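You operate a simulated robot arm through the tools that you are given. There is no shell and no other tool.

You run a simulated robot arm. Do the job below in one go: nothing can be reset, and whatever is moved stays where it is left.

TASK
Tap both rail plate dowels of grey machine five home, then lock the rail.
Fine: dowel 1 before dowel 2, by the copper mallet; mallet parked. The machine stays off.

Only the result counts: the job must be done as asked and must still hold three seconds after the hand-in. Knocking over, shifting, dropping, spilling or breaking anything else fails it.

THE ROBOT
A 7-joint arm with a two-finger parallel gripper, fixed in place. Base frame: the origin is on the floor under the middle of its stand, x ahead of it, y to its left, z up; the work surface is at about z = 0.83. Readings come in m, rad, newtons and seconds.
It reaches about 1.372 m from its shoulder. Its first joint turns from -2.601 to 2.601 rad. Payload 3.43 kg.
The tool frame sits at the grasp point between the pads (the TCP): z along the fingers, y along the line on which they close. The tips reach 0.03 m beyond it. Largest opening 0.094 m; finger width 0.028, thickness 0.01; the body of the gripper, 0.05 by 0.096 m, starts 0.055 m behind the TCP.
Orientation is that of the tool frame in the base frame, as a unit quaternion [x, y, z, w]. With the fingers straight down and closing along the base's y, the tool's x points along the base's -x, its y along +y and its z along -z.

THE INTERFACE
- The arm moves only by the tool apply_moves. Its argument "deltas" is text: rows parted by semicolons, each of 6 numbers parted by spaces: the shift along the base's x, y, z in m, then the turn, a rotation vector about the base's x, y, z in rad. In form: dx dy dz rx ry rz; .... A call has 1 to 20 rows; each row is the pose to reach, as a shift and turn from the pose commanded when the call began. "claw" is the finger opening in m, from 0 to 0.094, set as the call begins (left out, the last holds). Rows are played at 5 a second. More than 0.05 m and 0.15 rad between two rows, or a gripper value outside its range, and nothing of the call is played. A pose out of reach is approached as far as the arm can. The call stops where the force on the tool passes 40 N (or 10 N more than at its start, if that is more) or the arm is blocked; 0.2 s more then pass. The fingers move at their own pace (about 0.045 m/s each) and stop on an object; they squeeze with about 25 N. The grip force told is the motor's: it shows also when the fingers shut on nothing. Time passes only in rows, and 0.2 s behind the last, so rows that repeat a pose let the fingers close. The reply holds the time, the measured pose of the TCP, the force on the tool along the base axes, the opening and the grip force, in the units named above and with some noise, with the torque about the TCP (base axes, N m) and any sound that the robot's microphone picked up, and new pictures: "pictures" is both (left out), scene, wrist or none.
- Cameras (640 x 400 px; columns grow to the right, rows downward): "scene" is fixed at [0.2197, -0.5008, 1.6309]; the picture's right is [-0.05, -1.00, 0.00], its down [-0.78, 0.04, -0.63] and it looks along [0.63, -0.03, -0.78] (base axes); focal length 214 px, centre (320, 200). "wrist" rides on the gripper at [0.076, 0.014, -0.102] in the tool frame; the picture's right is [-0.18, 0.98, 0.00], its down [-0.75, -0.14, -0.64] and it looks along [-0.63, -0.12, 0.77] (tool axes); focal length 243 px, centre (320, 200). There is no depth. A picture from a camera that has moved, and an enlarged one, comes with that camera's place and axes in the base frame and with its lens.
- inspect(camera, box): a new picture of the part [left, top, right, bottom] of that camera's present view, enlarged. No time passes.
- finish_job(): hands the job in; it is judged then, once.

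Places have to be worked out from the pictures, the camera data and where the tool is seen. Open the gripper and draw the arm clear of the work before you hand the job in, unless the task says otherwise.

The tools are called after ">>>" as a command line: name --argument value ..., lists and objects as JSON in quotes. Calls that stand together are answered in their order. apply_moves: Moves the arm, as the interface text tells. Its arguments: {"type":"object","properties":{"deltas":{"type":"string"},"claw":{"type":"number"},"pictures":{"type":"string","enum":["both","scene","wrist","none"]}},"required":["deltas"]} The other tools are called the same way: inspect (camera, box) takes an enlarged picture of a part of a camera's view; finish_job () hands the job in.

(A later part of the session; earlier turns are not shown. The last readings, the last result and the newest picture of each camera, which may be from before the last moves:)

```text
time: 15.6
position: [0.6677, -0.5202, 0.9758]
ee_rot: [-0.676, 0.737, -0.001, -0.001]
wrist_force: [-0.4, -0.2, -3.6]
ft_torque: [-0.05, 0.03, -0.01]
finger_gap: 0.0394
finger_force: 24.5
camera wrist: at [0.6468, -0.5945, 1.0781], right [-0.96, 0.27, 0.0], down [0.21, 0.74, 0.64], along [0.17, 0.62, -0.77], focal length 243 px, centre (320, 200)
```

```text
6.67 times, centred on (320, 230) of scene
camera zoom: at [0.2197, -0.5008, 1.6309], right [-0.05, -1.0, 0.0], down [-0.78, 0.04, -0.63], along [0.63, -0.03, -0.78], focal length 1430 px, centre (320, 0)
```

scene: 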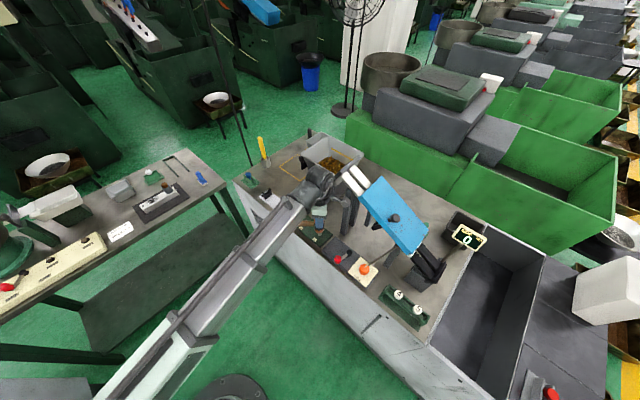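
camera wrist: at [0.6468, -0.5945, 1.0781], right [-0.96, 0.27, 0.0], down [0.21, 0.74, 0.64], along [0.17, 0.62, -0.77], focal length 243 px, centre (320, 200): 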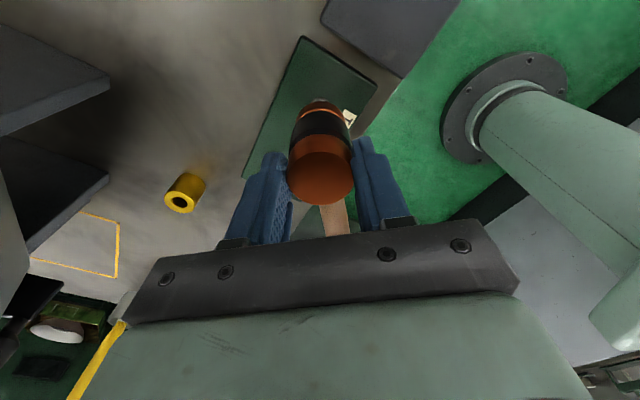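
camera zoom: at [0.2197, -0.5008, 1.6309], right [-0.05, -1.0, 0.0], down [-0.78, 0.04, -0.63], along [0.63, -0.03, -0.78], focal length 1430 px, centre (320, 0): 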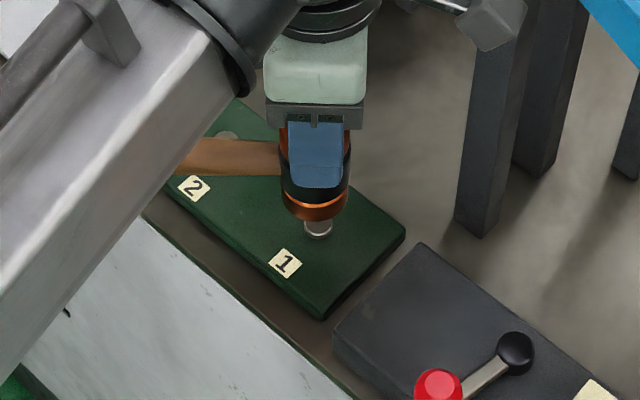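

There was no contact sound or force, so the stroke probably stopped short of the dowel. I tap again with a deeper stroke to z≈0.932.

>>> apply_moves --deltas "0 0 -0.043 0 0 0; 0 0 -0.01 0 0 0; 0 0 0 0 0 0" --pictures "both"

>>> inspect --camera "wrist" --box '[220, 20, 420, 240]'

>>> inspect --camera "scene" --box '[280, 200, 360, 260]'

```text
time: 16.4
position: [0.6666, -0.5188, 0.9756]
ee_rot: [-0.675, 0.738, 0.001, -0.001]
wrist_force: [0.2, -0.1, -3.6]
ft_torque: [-0.05, 0.02, 0.02]
finger_gap: 0.0391
finger_force: 25.1
camera wrist: at [0.6463, -0.5938, 1.0789], right [-0.96, 0.27, 0.0], down [0.21, 0.74, 0.64], along [0.17, 0.62, -0.77], focal length 243 px, centre (320, 200)
```

scene: 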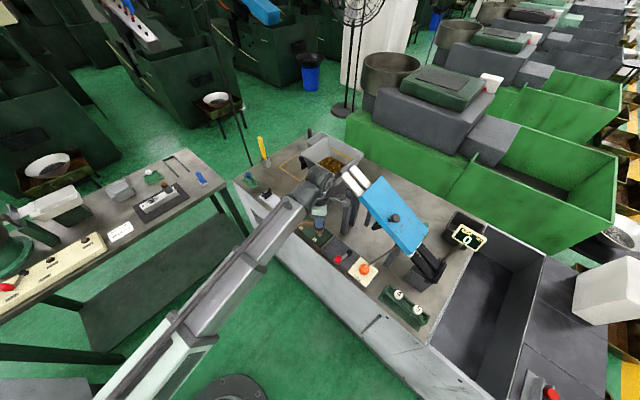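
wrist: 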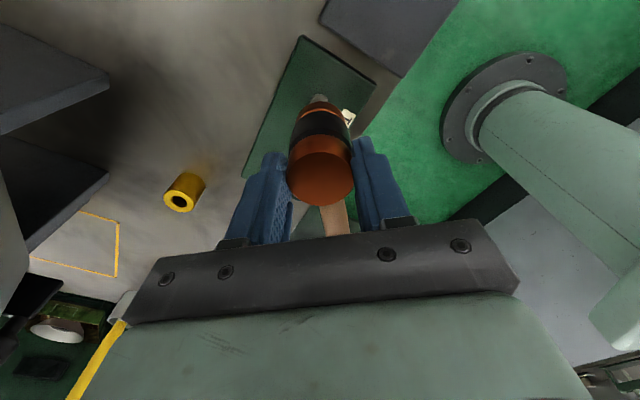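

```text
1.82 times, centred on (320, 130) of wrist
camera zoom: at [0.6463, -0.5938, 1.0789], right [-0.96, 0.27, 0.0], down [0.21, 0.74, 0.64], along [0.17, 0.62, -0.77], focal length 441 px, centre (320, 327)
```

zoom: 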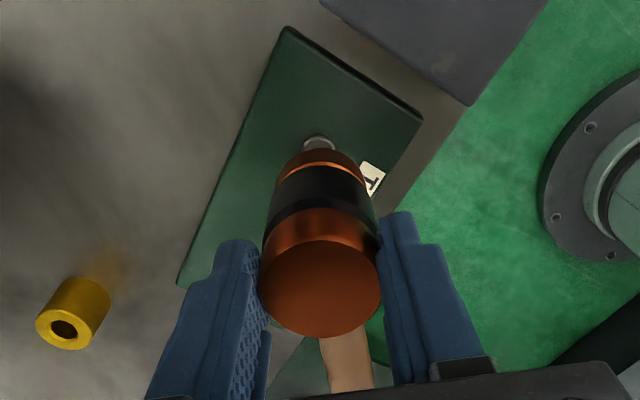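

```text
6.67 times, centred on (320, 230) of scene
camera zoom: at [0.2197, -0.5008, 1.6309], right [-0.05, -1.0, 0.0], down [-0.78, 0.04, -0.63], along [0.63, -0.03, -0.78], focal length 1430 px, centre (320, 0)
```

zoom: 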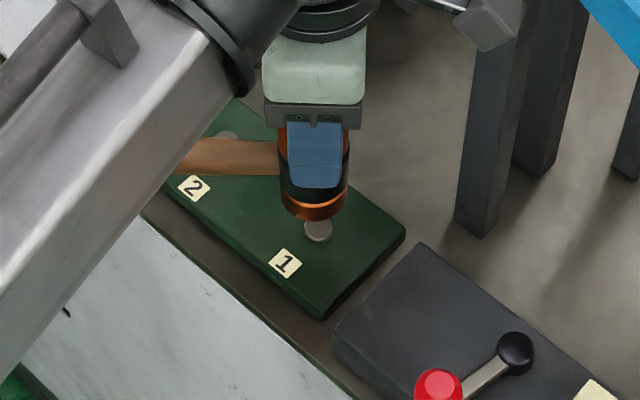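

Dowel 1's look has changed slightly between pictures, so I zoom in further on it in both cameras to measure how far it protrudes now.

>>> inspect --camera "scene" --box '[305, 222, 337, 242]'

>>> inspect --camera "wrist" --box '[290, 80, 350, 120]'

>>> inspect --camera "scene" --box '[290, 212, 322, 232]'

```text
16.00 times, centred on (321, 232) of scene
camera zoom: at [0.2197, -0.5008, 1.6309], right [-0.05, -1.0, 0.0], down [-0.78, 0.04, -0.63], along [0.63, -0.03, -0.78], focal length 3432 px, centre (304, -312)
```

zoom: 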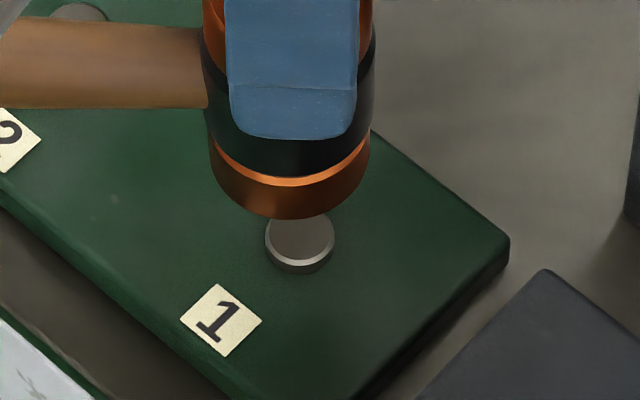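

```text
10.00 times, centred on (320, 100) of wrist
camera zoom: at [0.6463, -0.5938, 1.0789], right [-0.96, 0.27, 0.0], down [0.21, 0.74, 0.64], along [0.17, 0.62, -0.77], focal length 2426 px, centre (320, 1200)
```

zoom: 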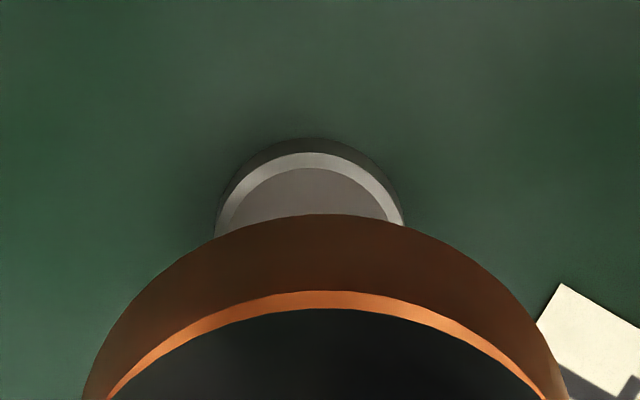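

```text
16.00 times, centred on (306, 222) of scene
camera zoom: at [0.2197, -0.5008, 1.6309], right [-0.05, -1.0, 0.0], down [-0.78, 0.04, -0.63], along [0.63, -0.03, -0.78], focal length 3432 px, centre (544, -152)
```

zoom: 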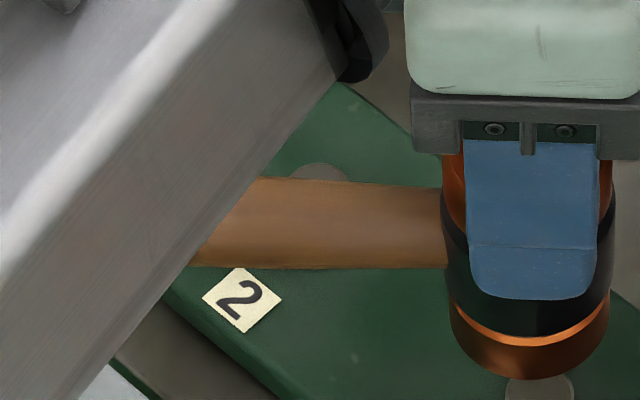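

Dowel 1 was driven about 15 mm: its head now sits almost on the plate with no shank visible. I'll lower the mallet gently to find whether anything remains and read contact force.

>>> apply_moves --deltas "0 0 -0.03 0 0 0; 0 0 -0.04 0 0 0; 0 0 -0.043 0 0 0; 0 0 -0.043 0 0 0" --pictures "both"

>>> inspect --camera "scene" --box '[305, 222, 337, 242]'

```text
time: 17.4
position: [0.6689, -0.5188, 0.9321]
ee_rot: [-0.676, 0.737, -0.001, 0.0]
wrist_force: [-0.6, 0.5, 18.6]
ft_torque: [0.06, 0.23, 0.0]
finger_gap: 0.0394
finger_force: 25.2
camera wrist: at [0.6471, -0.5941, 1.0358], right [-0.96, 0.27, 0.0], down [0.21, 0.74, 0.64], along [0.17, 0.62, -0.77], focal length 243 px, centre (320, 200)
```

scene: 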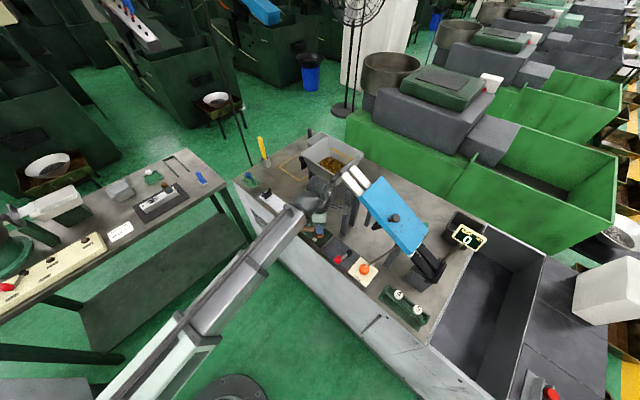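
wrist: 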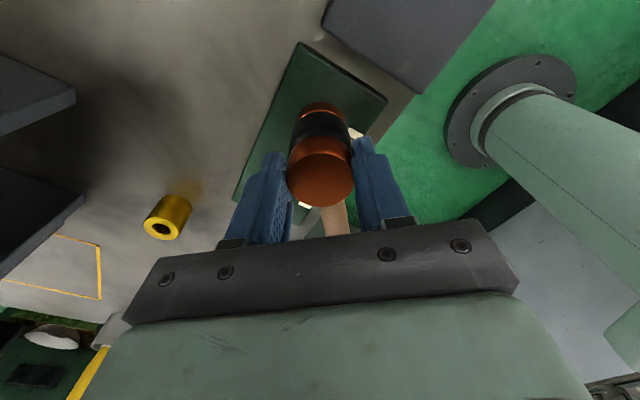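

```text
16.00 times, centred on (321, 232) of scene
camera zoom: at [0.2197, -0.5008, 1.6309], right [-0.05, -1.0, 0.0], down [-0.78, 0.04, -0.63], along [0.63, -0.03, -0.78], focal length 3432 px, centre (304, -312)
```

zoom: 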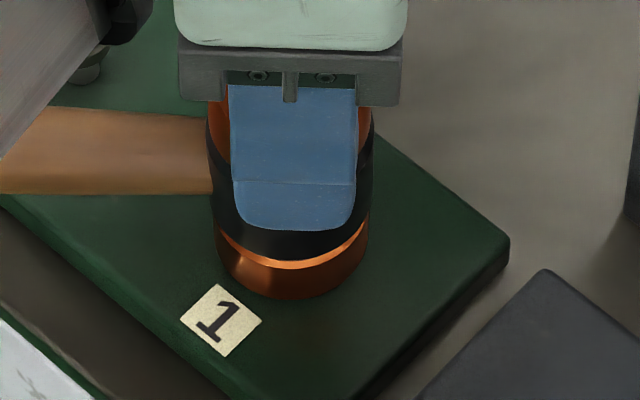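

At z=0.932 the mallet rests on dowel 1 with about 22 N, so it is at or close to its seat. I'll back off 2 cm and give one more firm tap with a slightly deeper target to be sure it's home.

>>> apply_moves --deltas "0 0 0.02 0 0 0; 0 0 0.025 0 0 0; 0 0 -0.006 0 0 0; 0 0 0.025 0 0 0; 0 0 0.04 0 0 0" --pictures "both"

>>> inspect --camera "scene" --box '[305, 222, 337, 242]'

>>> inspect --camera "wrist" --box '[290, 80, 350, 120]'

```text
time: 18.6
position: [0.668, -0.5195, 0.9729]
ee_rot: [-0.676, 0.737, 0.0, 0.0]
wrist_force: [-0.1, 0.4, -3.7]
ft_torque: [-0.04, -0.01, 0.01]
finger_gap: 0.0391
finger_force: 25.3
camera wrist: at [0.6464, -0.5942, 1.0766], right [-0.96, 0.27, 0.0], down [0.21, 0.74, 0.64], along [0.17, 0.62, -0.77], focal length 243 px, centre (320, 200)
```

scene: 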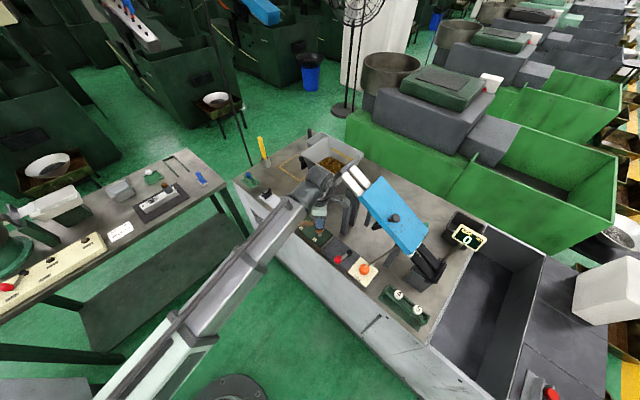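
wrist: 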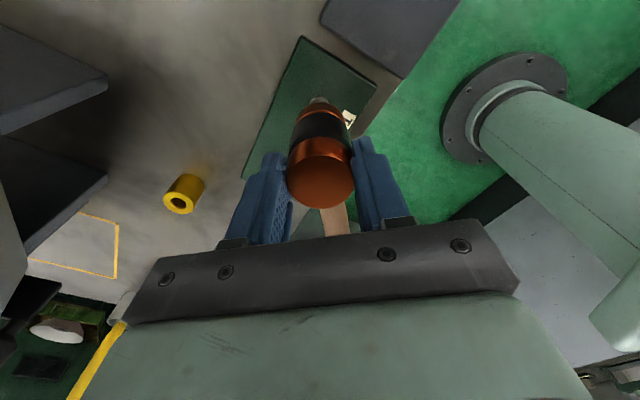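

```text
16.00 times, centred on (321, 232) of scene
camera zoom: at [0.2197, -0.5008, 1.6309], right [-0.05, -1.0, 0.0], down [-0.78, 0.04, -0.63], along [0.63, -0.03, -0.78], focal length 3432 px, centre (304, -312)
```

zoom: 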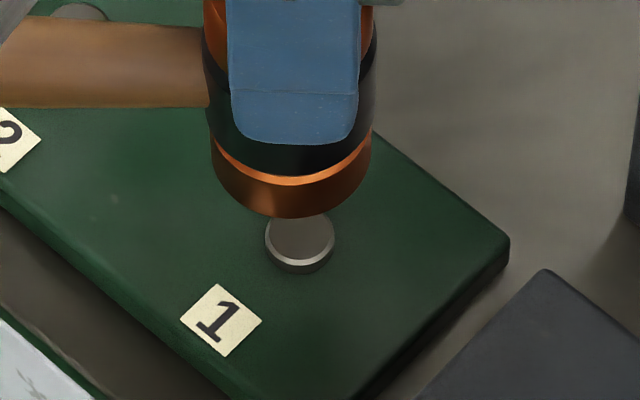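

```text
10.00 times, centred on (320, 100) of wrist
camera zoom: at [0.6464, -0.5942, 1.0766], right [-0.96, 0.27, 0.0], down [0.21, 0.74, 0.64], along [0.17, 0.62, -0.77], focal length 2426 px, centre (320, 1200)
```

zoom: 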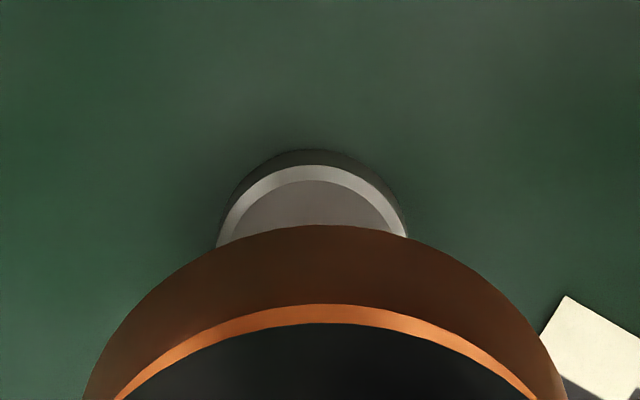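

Dowel 1 didn't move under the firmer tap (the mallet slid ~3 mm in the grip instead), so it is seated. Now I raise and carry the mallet over dowel 2.

>>> apply_moves --deltas "0 0 0.025 0 0 0; 0.018 0.018 0.028 0 0 0; 0.037 0.037 0.028 0 0 0; 0.0555 0.056 0.028 0 0 0; 0.0555 0.056 0.028 0 0 0" --pictures "both"

>>> inspect --camera "scene" --box '[296, 212, 328, 232]'

>>> inspect --camera "scene" --box '[305, 222, 337, 242]'

>>> inspect --camera "wrist" --box '[220, 20, 420, 240]'

```text
time: 19.8
position: [0.7243, -0.4639, 1.0003]
ee_rot: [-0.676, 0.737, 0.0, -0.001]
wrist_force: [0.2, 0.7, -4.0]
ft_torque: [-0.07, 0.01, -0.01]
finger_gap: 0.0395
finger_force: 25.0
camera wrist: at [0.7022, -0.5381, 1.1032], right [-0.96, 0.27, 0.0], down [0.21, 0.74, 0.64], along [0.17, 0.62, -0.77], focal length 243 px, centre (320, 200)
```

scene: 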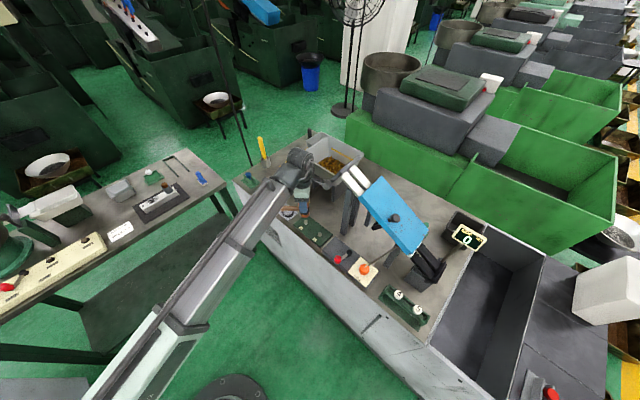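
wrist: 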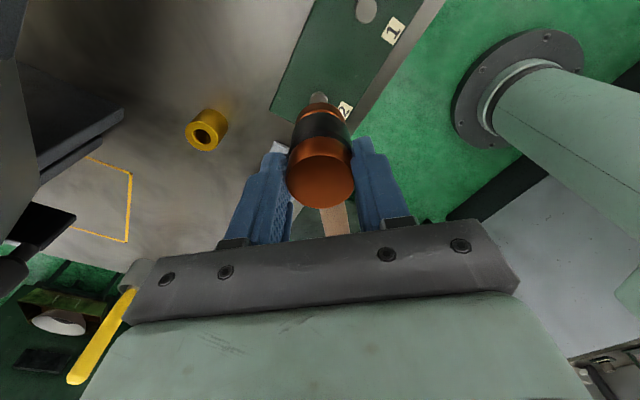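

```text
16.00 times, centred on (312, 222) of scene
camera zoom: at [0.2197, -0.5008, 1.6309], right [-0.05, -1.0, 0.0], down [-0.78, 0.04, -0.63], along [0.63, -0.03, -0.78], focal length 3432 px, centre (448, -152)
```

zoom: 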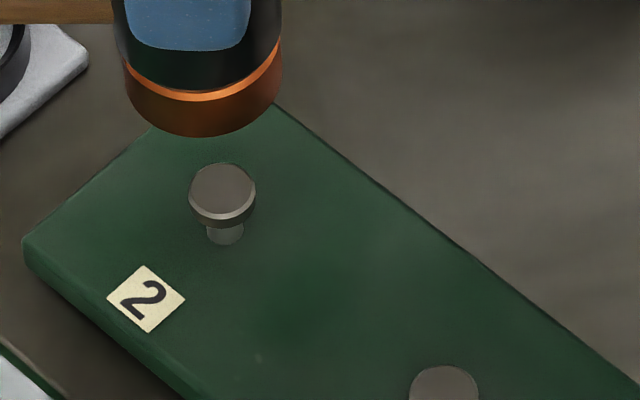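

```text
16.00 times, centred on (321, 232) of scene
camera zoom: at [0.2197, -0.5008, 1.6309], right [-0.05, -1.0, 0.0], down [-0.78, 0.04, -0.63], along [0.63, -0.03, -0.78], focal length 3432 px, centre (304, -312)
```

zoom: 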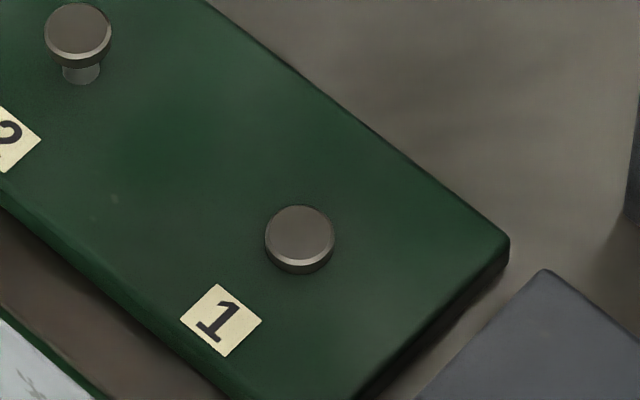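

```text
1.82 times, centred on (320, 130) of wrist
camera zoom: at [0.7022, -0.5381, 1.1032], right [-0.96, 0.27, 0.0], down [0.21, 0.74, 0.64], along [0.17, 0.62, -0.77], focal length 441 px, centre (320, 327)
```

zoom: 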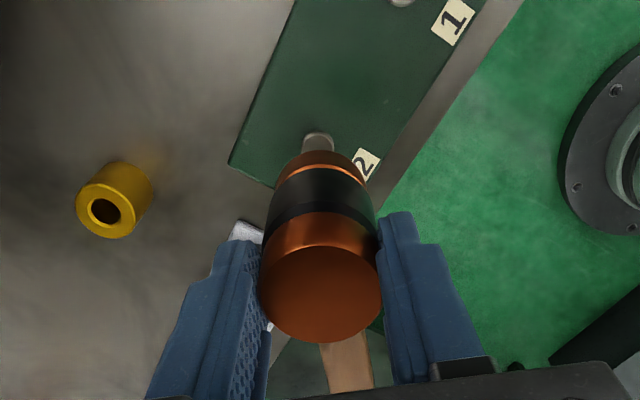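

Dowel 1 sits flush with only its head thickness showing, while dowel 2 still stands ~15 mm proud; the mallet is centred over dowel 2. I tap dowel 2 with the same stroke.

>>> apply_moves --deltas "0 0 -0.012 0 0 0; 0 0 -0.025 0 0 0; 0 0 -0.068 0 0 0; 0 0 -0.035 0 0 0; 0 0 -0.025 0 0 0; 0 0 -0.025 0 0 0" --pictures "both"

>>> inspect --camera "scene" --box '[296, 212, 328, 232]'

>>> inspect --camera "wrist" --box '[220, 20, 420, 240]'

```text
time: 21.2
position: [0.7218, -0.4641, 0.9745]
ee_rot: [-0.676, 0.737, 0.0, 0.001]
wrist_force: [1.1, -0.3, -3.8]
ft_torque: [-0.08, 0.03, 0.01]
finger_gap: 0.0393
finger_force: 25.3
camera wrist: at [0.702, -0.5387, 1.0779], right [-0.96, 0.27, 0.0], down [0.21, 0.74, 0.64], along [0.17, 0.62, -0.77], focal length 243 px, centre (320, 200)
```

scene: 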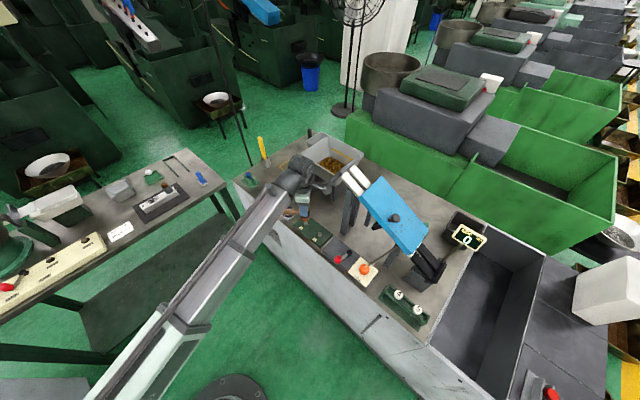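
wrist: 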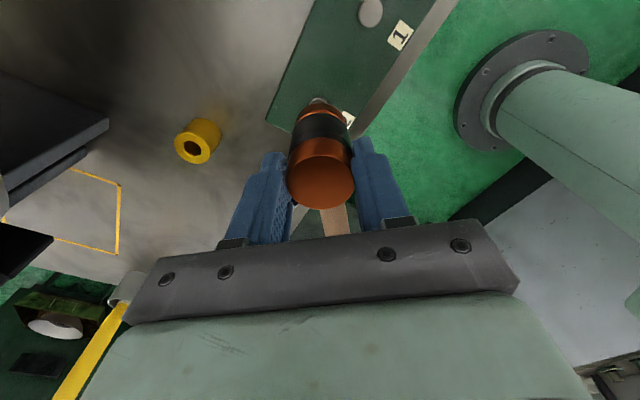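

```text
16.00 times, centred on (312, 222) of scene
camera zoom: at [0.2197, -0.5008, 1.6309], right [-0.05, -1.0, 0.0], down [-0.78, 0.04, -0.63], along [0.63, -0.03, -0.78], focal length 3432 px, centre (448, -152)
```

zoom: 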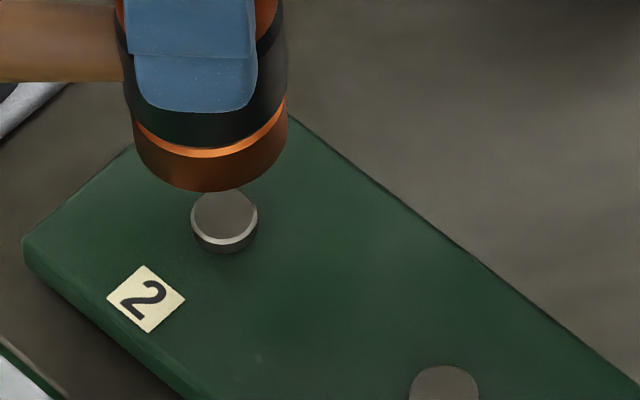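

```text
1.82 times, centred on (320, 130) of wrist
camera zoom: at [0.702, -0.5387, 1.0779], right [-0.96, 0.27, 0.0], down [0.21, 0.74, 0.64], along [0.17, 0.62, -0.77], focal length 441 px, centre (320, 327)
```

zoom: 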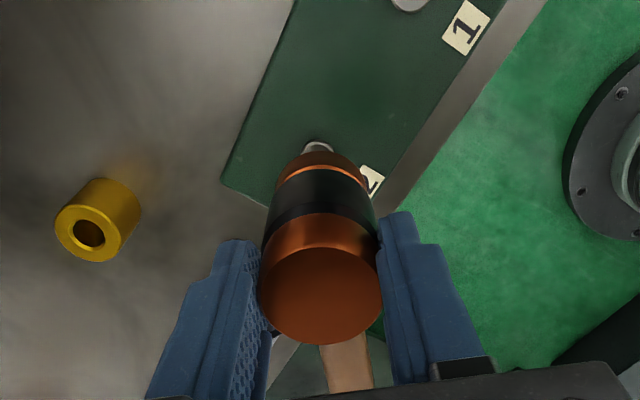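

Dowel 2 has gone down most of the way, but its head seems ~3 mm short of the plate. I tap again with a slightly deeper stroke.

>>> apply_moves --deltas "0 0 -0.01 0 0 0; 0 0 -0.05 0 0 0; 0 0 -0.02 0 0 0; 0 0 0 0 0 0; 0 0 0 0 0 0" --pictures "both"

>>> inspect --camera "scene" --box '[296, 212, 328, 232]'

>>> inspect --camera "wrist" --box '[220, 20, 420, 240]'

```text
time: 22.4
position: [0.7211, -0.4664, 0.9748]
ee_rot: [-0.675, 0.738, 0.001, 0.0]
wrist_force: [-0.2, 0.5, -3.8]
ft_torque: [-0.08, -0.01, 0.01]
finger_gap: 0.0392
finger_force: 24.9
camera wrist: at [0.7009, -0.5404, 1.0782], right [-0.96, 0.27, 0.0], down [0.21, 0.74, 0.64], along [0.17, 0.62, -0.77], focal length 243 px, centre (320, 200)
```

scene: 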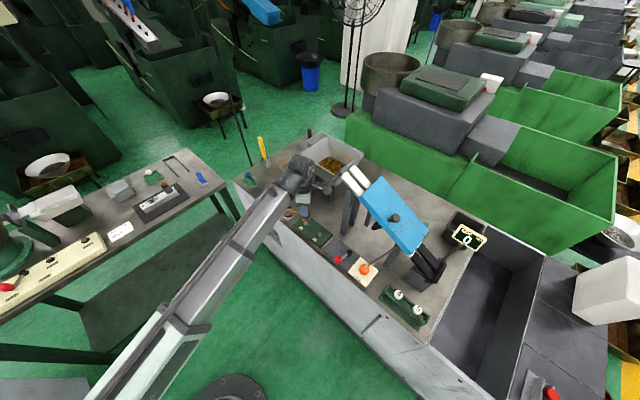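
wrist: 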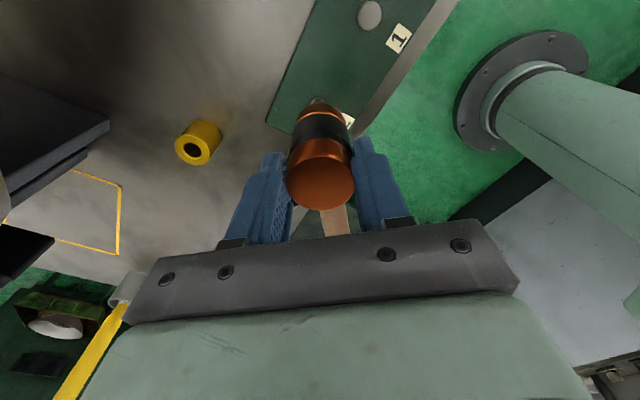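

```text
16.00 times, centred on (312, 222) of scene
camera zoom: at [0.2197, -0.5008, 1.6309], right [-0.05, -1.0, 0.0], down [-0.78, 0.04, -0.63], along [0.63, -0.03, -0.78], focal length 3432 px, centre (448, -152)
```

zoom: 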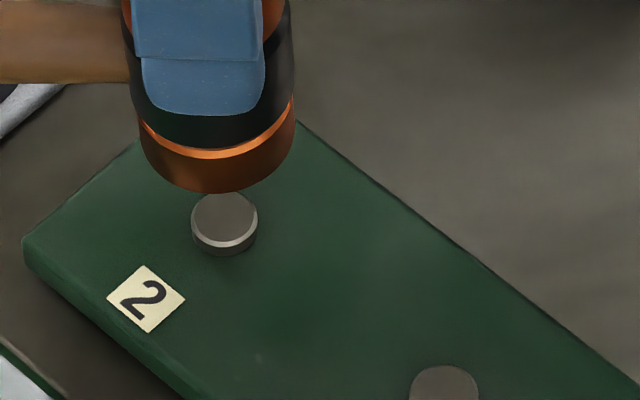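

```text
1.82 times, centred on (320, 130) of wrist
camera zoom: at [0.7009, -0.5404, 1.0782], right [-0.96, 0.27, 0.0], down [0.21, 0.74, 0.64], along [0.17, 0.62, -0.77], focal length 441 px, centre (320, 327)
```

zoom: 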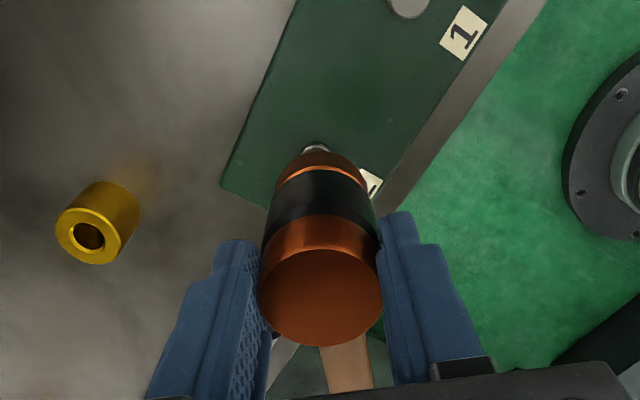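

Dowel 2 moved a little more. I zoom harder on both dowels to compare how their heads meet the plate.

>>> inspect --camera "scene" --box '[301, 219, 311, 229]'

>>> inspect --camera "scene" --box '[315, 229, 325, 239]'

>>> inspect --camera "wrist" --box '[300, 85, 340, 115]'

>>> inspect --camera "wrist" --box '[350, 0, 390, 30]'

```text
16.00 times, centred on (306, 224) of scene
camera zoom: at [0.2197, -0.5008, 1.6309], right [-0.05, -1.0, 0.0], down [-0.78, 0.04, -0.63], along [0.63, -0.03, -0.78], focal length 3432 px, centre (544, -184)
```

zoom: 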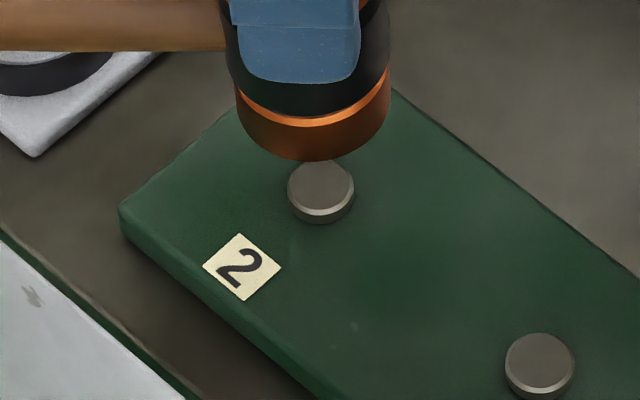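

```text
16.00 times, centred on (320, 234) of scene
camera zoom: at [0.2197, -0.5008, 1.6309], right [-0.05, -1.0, 0.0], down [-0.78, 0.04, -0.63], along [0.63, -0.03, -0.78], focal length 3432 px, centre (320, -344)
```

zoom: 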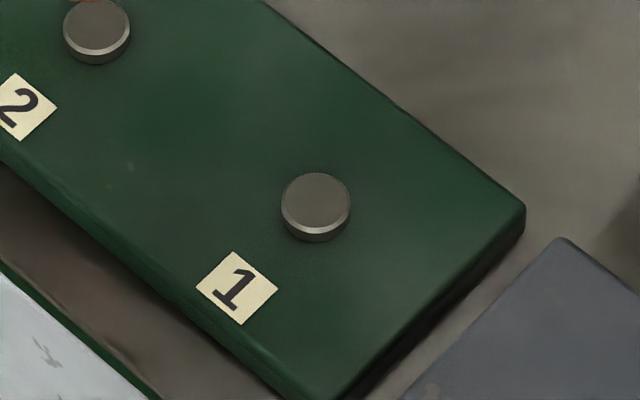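

```text
13.33 times, centred on (320, 100) of wrist
camera zoom: at [0.7009, -0.5404, 1.0782], right [-0.96, 0.27, 0.0], down [0.21, 0.74, 0.64], along [0.17, 0.62, -0.77], focal length 3235 px, centre (320, 1533)
```

zoom: 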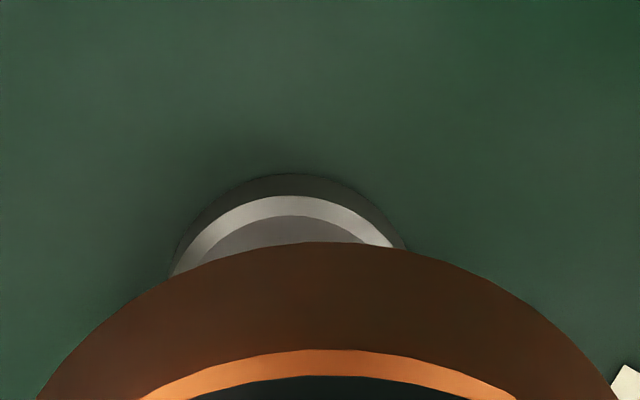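

```text
13.33 times, centred on (370, 15) of wrist
camera zoom: at [0.7009, -0.5404, 1.0782], right [-0.96, 0.27, 0.0], down [0.21, 0.74, 0.64], along [0.17, 0.62, -0.77], focal length 3235 px, centre (-347, 2667)
```

zoom: 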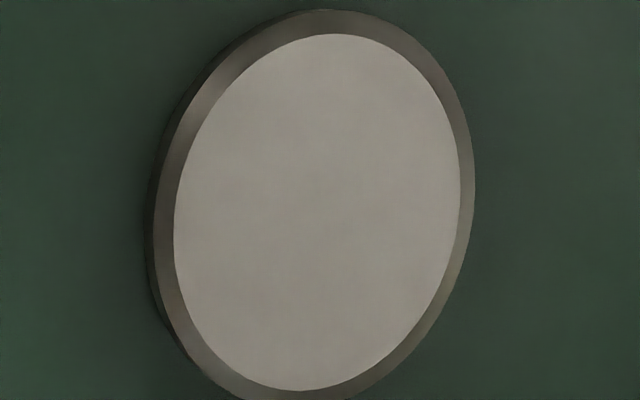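

Relative to their labels, both dowels have moved by matching amounts, and the mallet slipped in the grip on the last tap, which suggests dowel 2 has bottomed. I give one more confirming tap, slightly deeper.

>>> apply_moves --deltas "0 0 -0.015 0 0 0; 0 0 -0.055 0 0 0; 0 0 -0.02 0 0 0; 0 0 0 0 0 0; 0 0 0 0 0 0" --pictures "both"

>>> inspect --camera "scene" --box '[301, 219, 311, 229]'

>>> inspect --camera "wrist" --box '[220, 20, 420, 240]'

```text
time: 23.6
position: [0.7227, -0.4639, 0.9753]
ee_rot: [-0.675, 0.737, -0.001, 0.0]
wrist_force: [-0.8, 0.3, -4.0]
ft_torque: [-0.07, -0.02, 0.01]
finger_gap: 0.0392
finger_force: 24.9
camera wrist: at [0.7021, -0.5389, 1.0784], right [-0.96, 0.27, 0.0], down [0.21, 0.74, 0.64], along [0.17, 0.62, -0.77], focal length 243 px, centre (320, 200)
```

scene: 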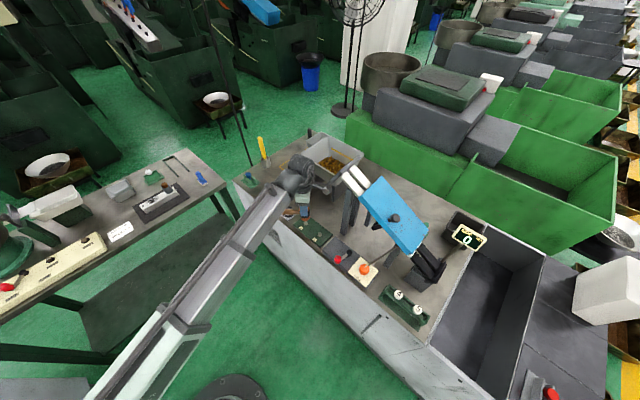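
wrist: 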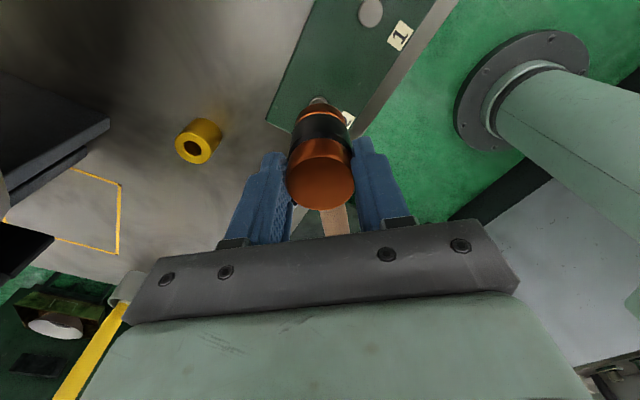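

```text
16.00 times, centred on (306, 224) of scene
camera zoom: at [0.2197, -0.5008, 1.6309], right [-0.05, -1.0, 0.0], down [-0.78, 0.04, -0.63], along [0.63, -0.03, -0.78], focal length 3432 px, centre (544, -184)
```

zoom: 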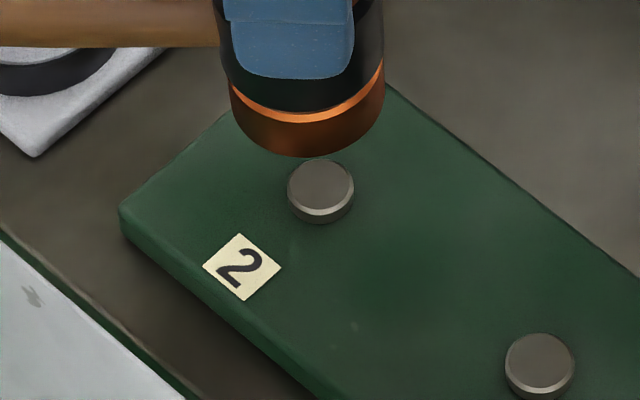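

```text
1.82 times, centred on (320, 130) of wrist
camera zoom: at [0.7021, -0.5389, 1.0784], right [-0.96, 0.27, 0.0], down [0.21, 0.74, 0.64], along [0.17, 0.62, -0.77], focal length 441 px, centre (320, 327)
```

zoom: 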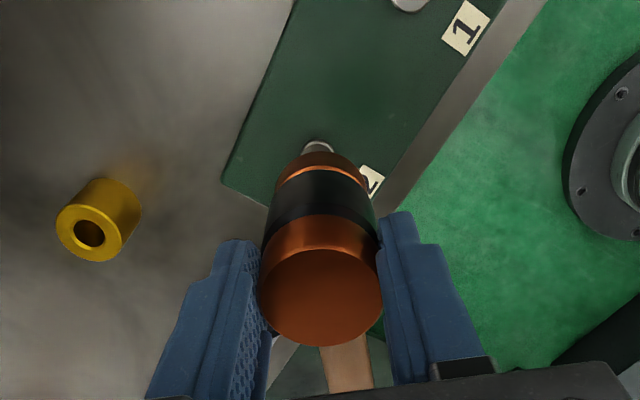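

Dowel 2 is unchanged. To be certain it is bottomed rather than missed by stroke lag, I do a press test with the bottom held and read force.

>>> apply_moves --deltas "0 0 -0.03 0 0 0; 0 0 -0.044 0 0 0; 0 0 -0.048 0 0 0; 0 0 -0.05 0 0 0; 0 0 -0.05 0 0 0" --pictures "wrist"

>>> inspect --camera "wrist" --box '[220, 20, 420, 240]'

>>> inspect --camera "scene" --box '[301, 219, 311, 229]'

```text
time: 24.7
position: [0.7231, -0.4645, 0.9285]
ee_rot: [-0.676, 0.737, -0.002, 0.0]
wrist_force: [-3.7, 3.0, 23.2]
ft_torque: [0.34, 0.28, 0.04]
finger_gap: 0.0389
finger_force: 25.3
stopped in row 5: the force on the tool passed its limit at 42 N (the readings are from after the stop); the commanded pose is now the measured one
camera wrist: at [0.702, -0.5385, 1.0324], right [-0.96, 0.27, 0.0], down [0.2, 0.74, 0.64], along [0.18, 0.62, -0.77], focal length 243 px, centre (320, 200)
```

wrist: 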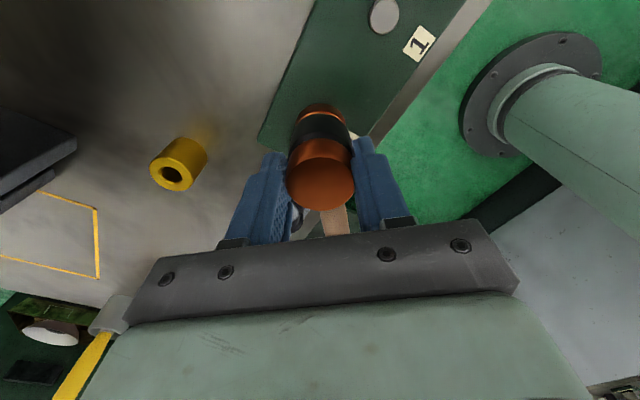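

```text
1.82 times, centred on (320, 130) of wrist
camera zoom: at [0.702, -0.5385, 1.0324], right [-0.96, 0.27, 0.0], down [0.2, 0.74, 0.64], along [0.18, 0.62, -0.77], focal length 441 px, centre (320, 327)
```

zoom: 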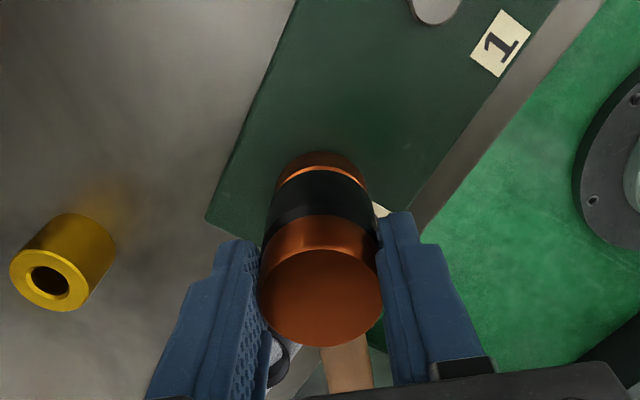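

```text
16.00 times, centred on (306, 224) of scene
camera zoom: at [0.2197, -0.5008, 1.6309], right [-0.05, -1.0, 0.0], down [-0.78, 0.04, -0.63], along [0.63, -0.03, -0.78], focal length 3432 px, centre (544, -184)
```

zoom: 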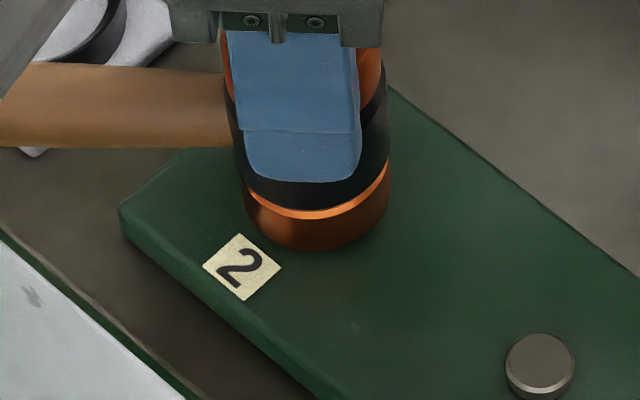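

The mallet was blocked at 42 N at z≈0.9285 (face ≈0.85, same level as dowel 1) with no slip, so dowel 2 is home. I lift off and carry the mallet back over its cradle, turning the yaw back by 40°.

>>> apply_moves --deltas "0 0 0.02 0 0 0; 0 0 0.05 0 0 0; 0 0 0.0715 0 0 0; 0.006 0.008 0.0715 0 0 -0.1; 0.018 0.022 0.0715 0 0 -0.22; 0.034 0.042 0.0715 0 0 -0.36; 0.05 0.062 0.0715 0 0 -0.5; 0.062 0.0765 0.0715 0 0 -0.62; 0.0659 0.0815 0.0715 0 0 -0.698; 0.0659 0.0815 0.0715 0 0 -0.698" --pictures "both"

>>> inspect --camera "wrist" --box '[220, 40, 420, 240]'

>>> inspect --camera "scene" --box '[300, 216, 332, 236]'

```text
time: 26.9
position: [0.7901, -0.3836, 0.9977]
ee_rot: [-0.381, 0.924, -0.002, 0.0]
wrist_force: [0.2, -0.2, -3.4]
ft_torque: [-0.07, 0.02, 0.02]
finger_gap: 0.0393
finger_force: 24.9
camera wrist: at [0.7258, -0.4263, 1.1013], right [-0.56, 0.83, 0.0], down [0.63, 0.43, 0.64], along [0.53, 0.36, -0.77], focal length 243 px, centre (320, 200)
```

scene: 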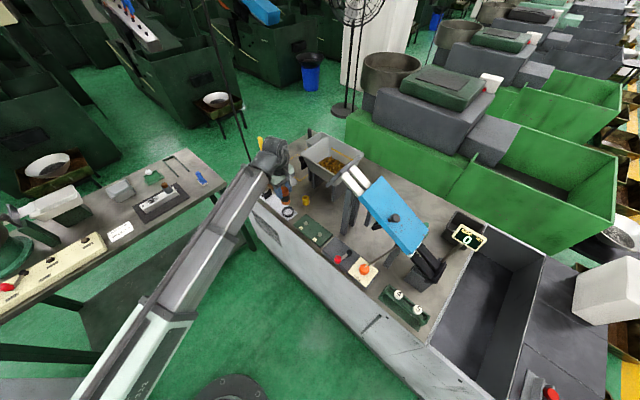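
wrist: 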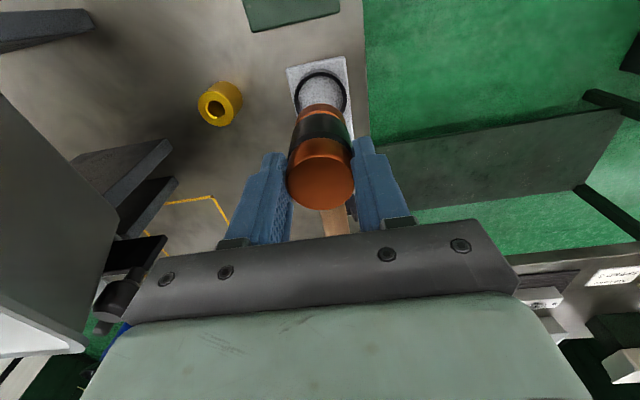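

```text
2.00 times, centred on (320, 140) of wrist
camera zoom: at [0.7258, -0.4263, 1.1013], right [-0.56, 0.83, 0.0], down [0.63, 0.43, 0.64], along [0.53, 0.36, -0.77], focal length 485 px, centre (320, 320)
```

zoom: 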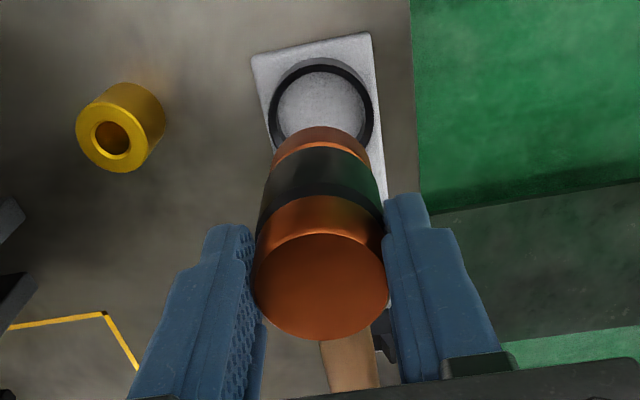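

```text
16.00 times, centred on (316, 226) of scene
camera zoom: at [0.2197, -0.5008, 1.6309], right [-0.05, -1.0, 0.0], down [-0.78, 0.04, -0.63], along [0.63, -0.03, -0.78], focal length 3432 px, centre (384, -216)
```

zoom: 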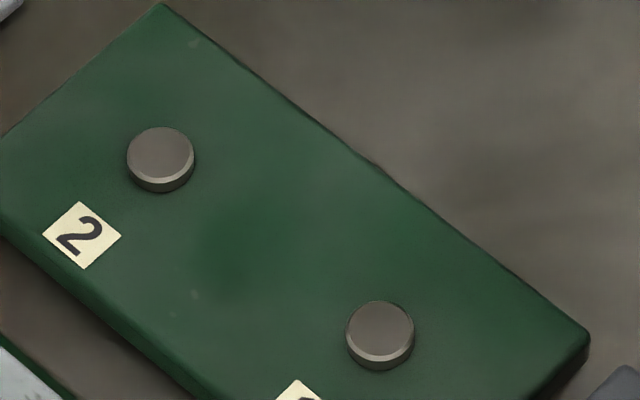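

Both dowels now look identical, with their heads flush on the plate. The cup is under the mallet as expected; I lower to z≈0.966 to compare the picture directly with the one taken at pick-up.

>>> apply_moves --deltas "0 0 -0.016 0 0 0; 0 0 -0.0315 0 0 0; 0 0 -0.0315 0 0 0" --pictures "wrist"

>>> inspect --camera "wrist" --box '[220, 40, 420, 240]'

>>> inspect --camera "scene" --box '[240, 150, 340, 230]'

```text
time: 27.7
position: [0.7896, -0.3831, 0.9663]
ee_rot: [-0.383, 0.924, -0.002, 0.0]
wrist_force: [-0.5, 0.7, -4.2]
ft_torque: [-0.04, 0.04, 0.04]
finger_gap: 0.0393
finger_force: 25.2
camera wrist: at [0.7258, -0.427, 1.0688], right [-0.56, 0.83, 0.0], down [0.63, 0.43, 0.64], along [0.53, 0.36, -0.77], focal length 243 px, centre (320, 200)
```

wrist: 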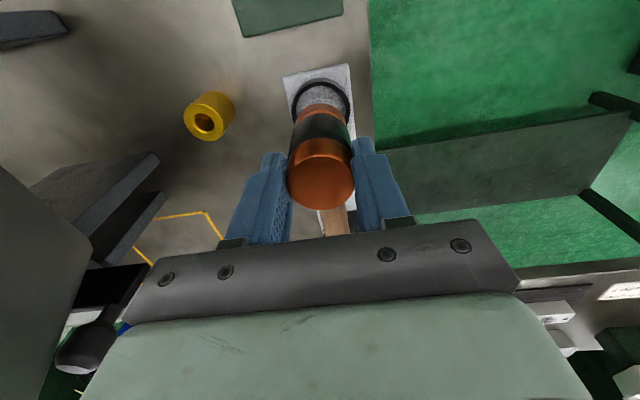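

```text
2.00 times, centred on (320, 140) of wrist
camera zoom: at [0.7258, -0.427, 1.0688], right [-0.56, 0.83, 0.0], down [0.63, 0.43, 0.64], along [0.53, 0.36, -0.77], focal length 485 px, centre (320, 320)
```

zoom: 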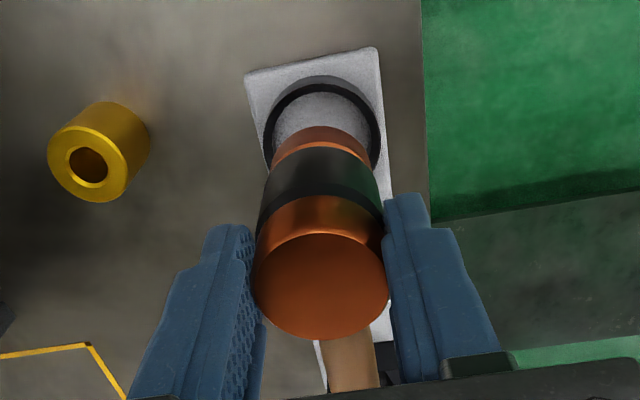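

```text
5.00 times, centred on (290, 190) of scene
camera zoom: at [0.2197, -0.5008, 1.6309], right [-0.05, -1.0, 0.0], down [-0.78, 0.04, -0.63], along [0.63, -0.03, -0.78], focal length 1072 px, centre (470, 250)
```

zoom: 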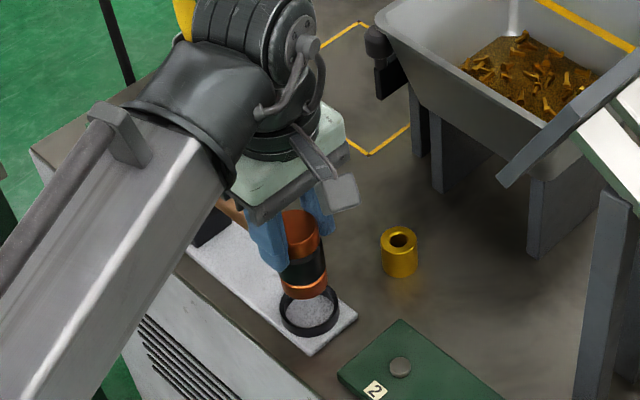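

The picture matches the pick-up picture to within a pixel, so the mallet is aligned with its cup and fork. I lower it gradually to just above the expected seat (z≈0.919).

>>> apply_moves --deltas "0 0 -0.015 0 0 0; 0 0 -0.028 0 0 0; 0 0 -0.036 0 0 0; 0 0 -0.041 0 0 0; 0 0 -0.041 0 0 0" --pictures "both"

>>> inspect --camera "wrist" --box '[220, 40, 420, 240]'

>>> inspect --camera "scene" --box '[270, 180, 320, 220]'

```text
time: 28.9
position: [0.7905, -0.3825, 0.9253]
ee_rot: [-0.382, 0.924, -0.002, -0.001]
wrist_force: [-0.5, 0.6, -3.3]
ft_torque: [-0.05, 0.05, 0.0]
finger_gap: 0.0392
finger_force: 24.6
camera wrist: at [0.7263, -0.4261, 1.0286], right [-0.56, 0.83, 0.0], down [0.63, 0.43, 0.64], along [0.53, 0.36, -0.77], focal length 243 px, centre (320, 200)
```

scene: 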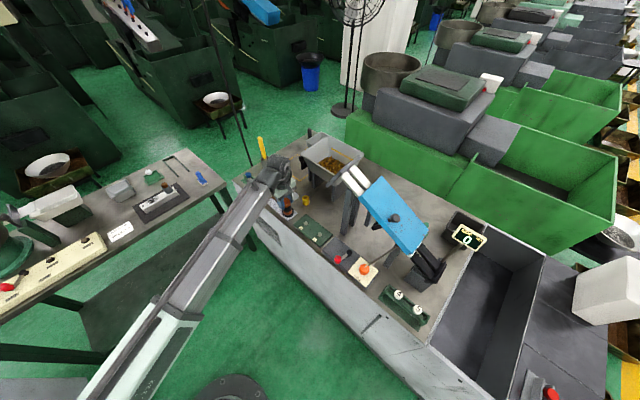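
wrist: 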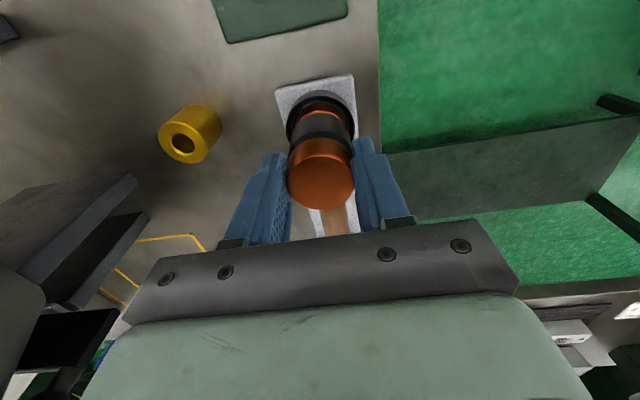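

```text
2.00 times, centred on (320, 140) of wrist
camera zoom: at [0.7263, -0.4261, 1.0286], right [-0.56, 0.83, 0.0], down [0.63, 0.43, 0.64], along [0.53, 0.36, -0.77], focal length 485 px, centre (320, 320)
```

zoom: 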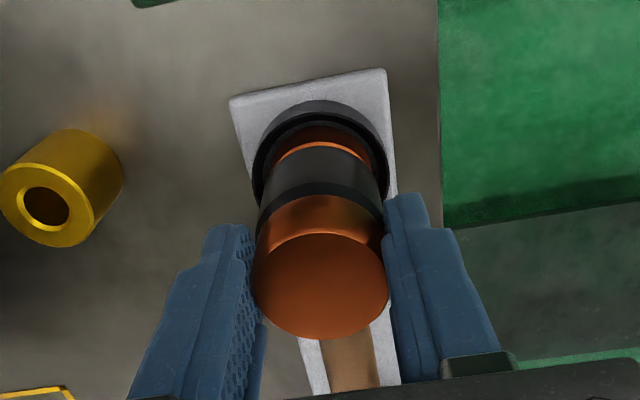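

```text
10.00 times, centred on (295, 200) of scene
camera zoom: at [0.2197, -0.5008, 1.6309], right [-0.05, -1.0, 0.0], down [-0.78, 0.04, -0.63], along [0.63, -0.03, -0.78], focal length 2145 px, centre (570, 200)
```

zoom: 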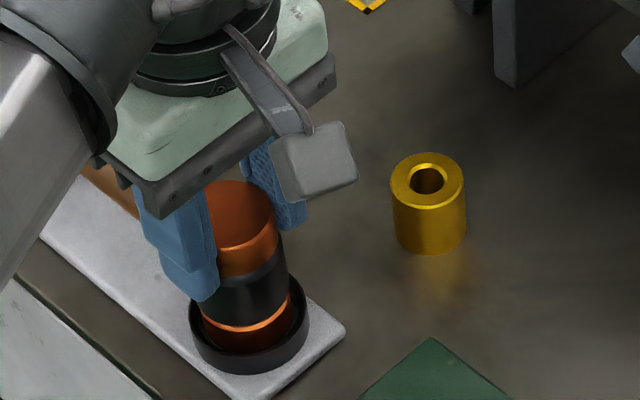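

The head's foot is entering the cup with no contact force yet. I continue down in small steps to the seat and read the force.

>>> apply_moves --deltas "0 0 -0.002 0 0 0; 0 0 -0.004 0 0 0; 0 0 -0.006 0 0 0; 0 0 -0.006 0 0 0" --pictures "wrist"

>>> inspect --camera "scene" --box '[270, 180, 320, 220]'

```text
time: 29.9
position: [0.7904, -0.3833, 0.9203]
ee_rot: [-0.382, 0.924, -0.001, -0.001]
wrist_force: [-1.5, -1.2, -0.7]
ft_torque: [0.33, -0.3, 0.01]
finger_gap: 0.0394
finger_force: 25.0
camera wrist: at [0.7261, -0.4268, 1.0237], right [-0.56, 0.83, 0.0], down [0.63, 0.43, 0.64], along [0.53, 0.36, -0.77], focal length 243 px, centre (320, 200)
```

wrist: 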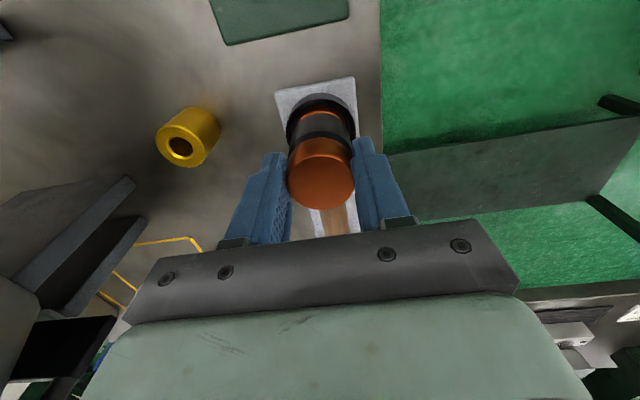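

```text
10.00 times, centred on (295, 200) of scene
camera zoom: at [0.2197, -0.5008, 1.6309], right [-0.05, -1.0, 0.0], down [-0.78, 0.04, -0.63], along [0.63, -0.03, -0.78], focal length 2145 px, centre (570, 200)
```

zoom: 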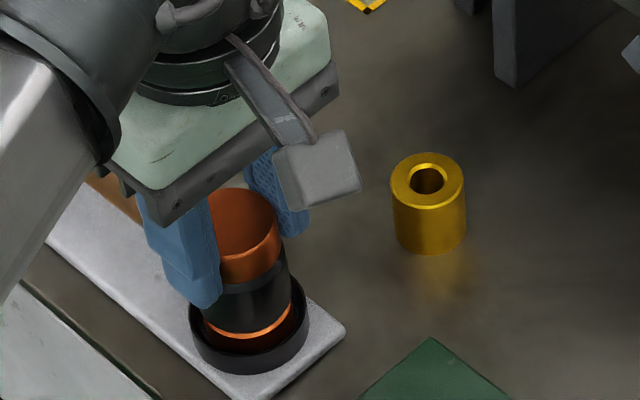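

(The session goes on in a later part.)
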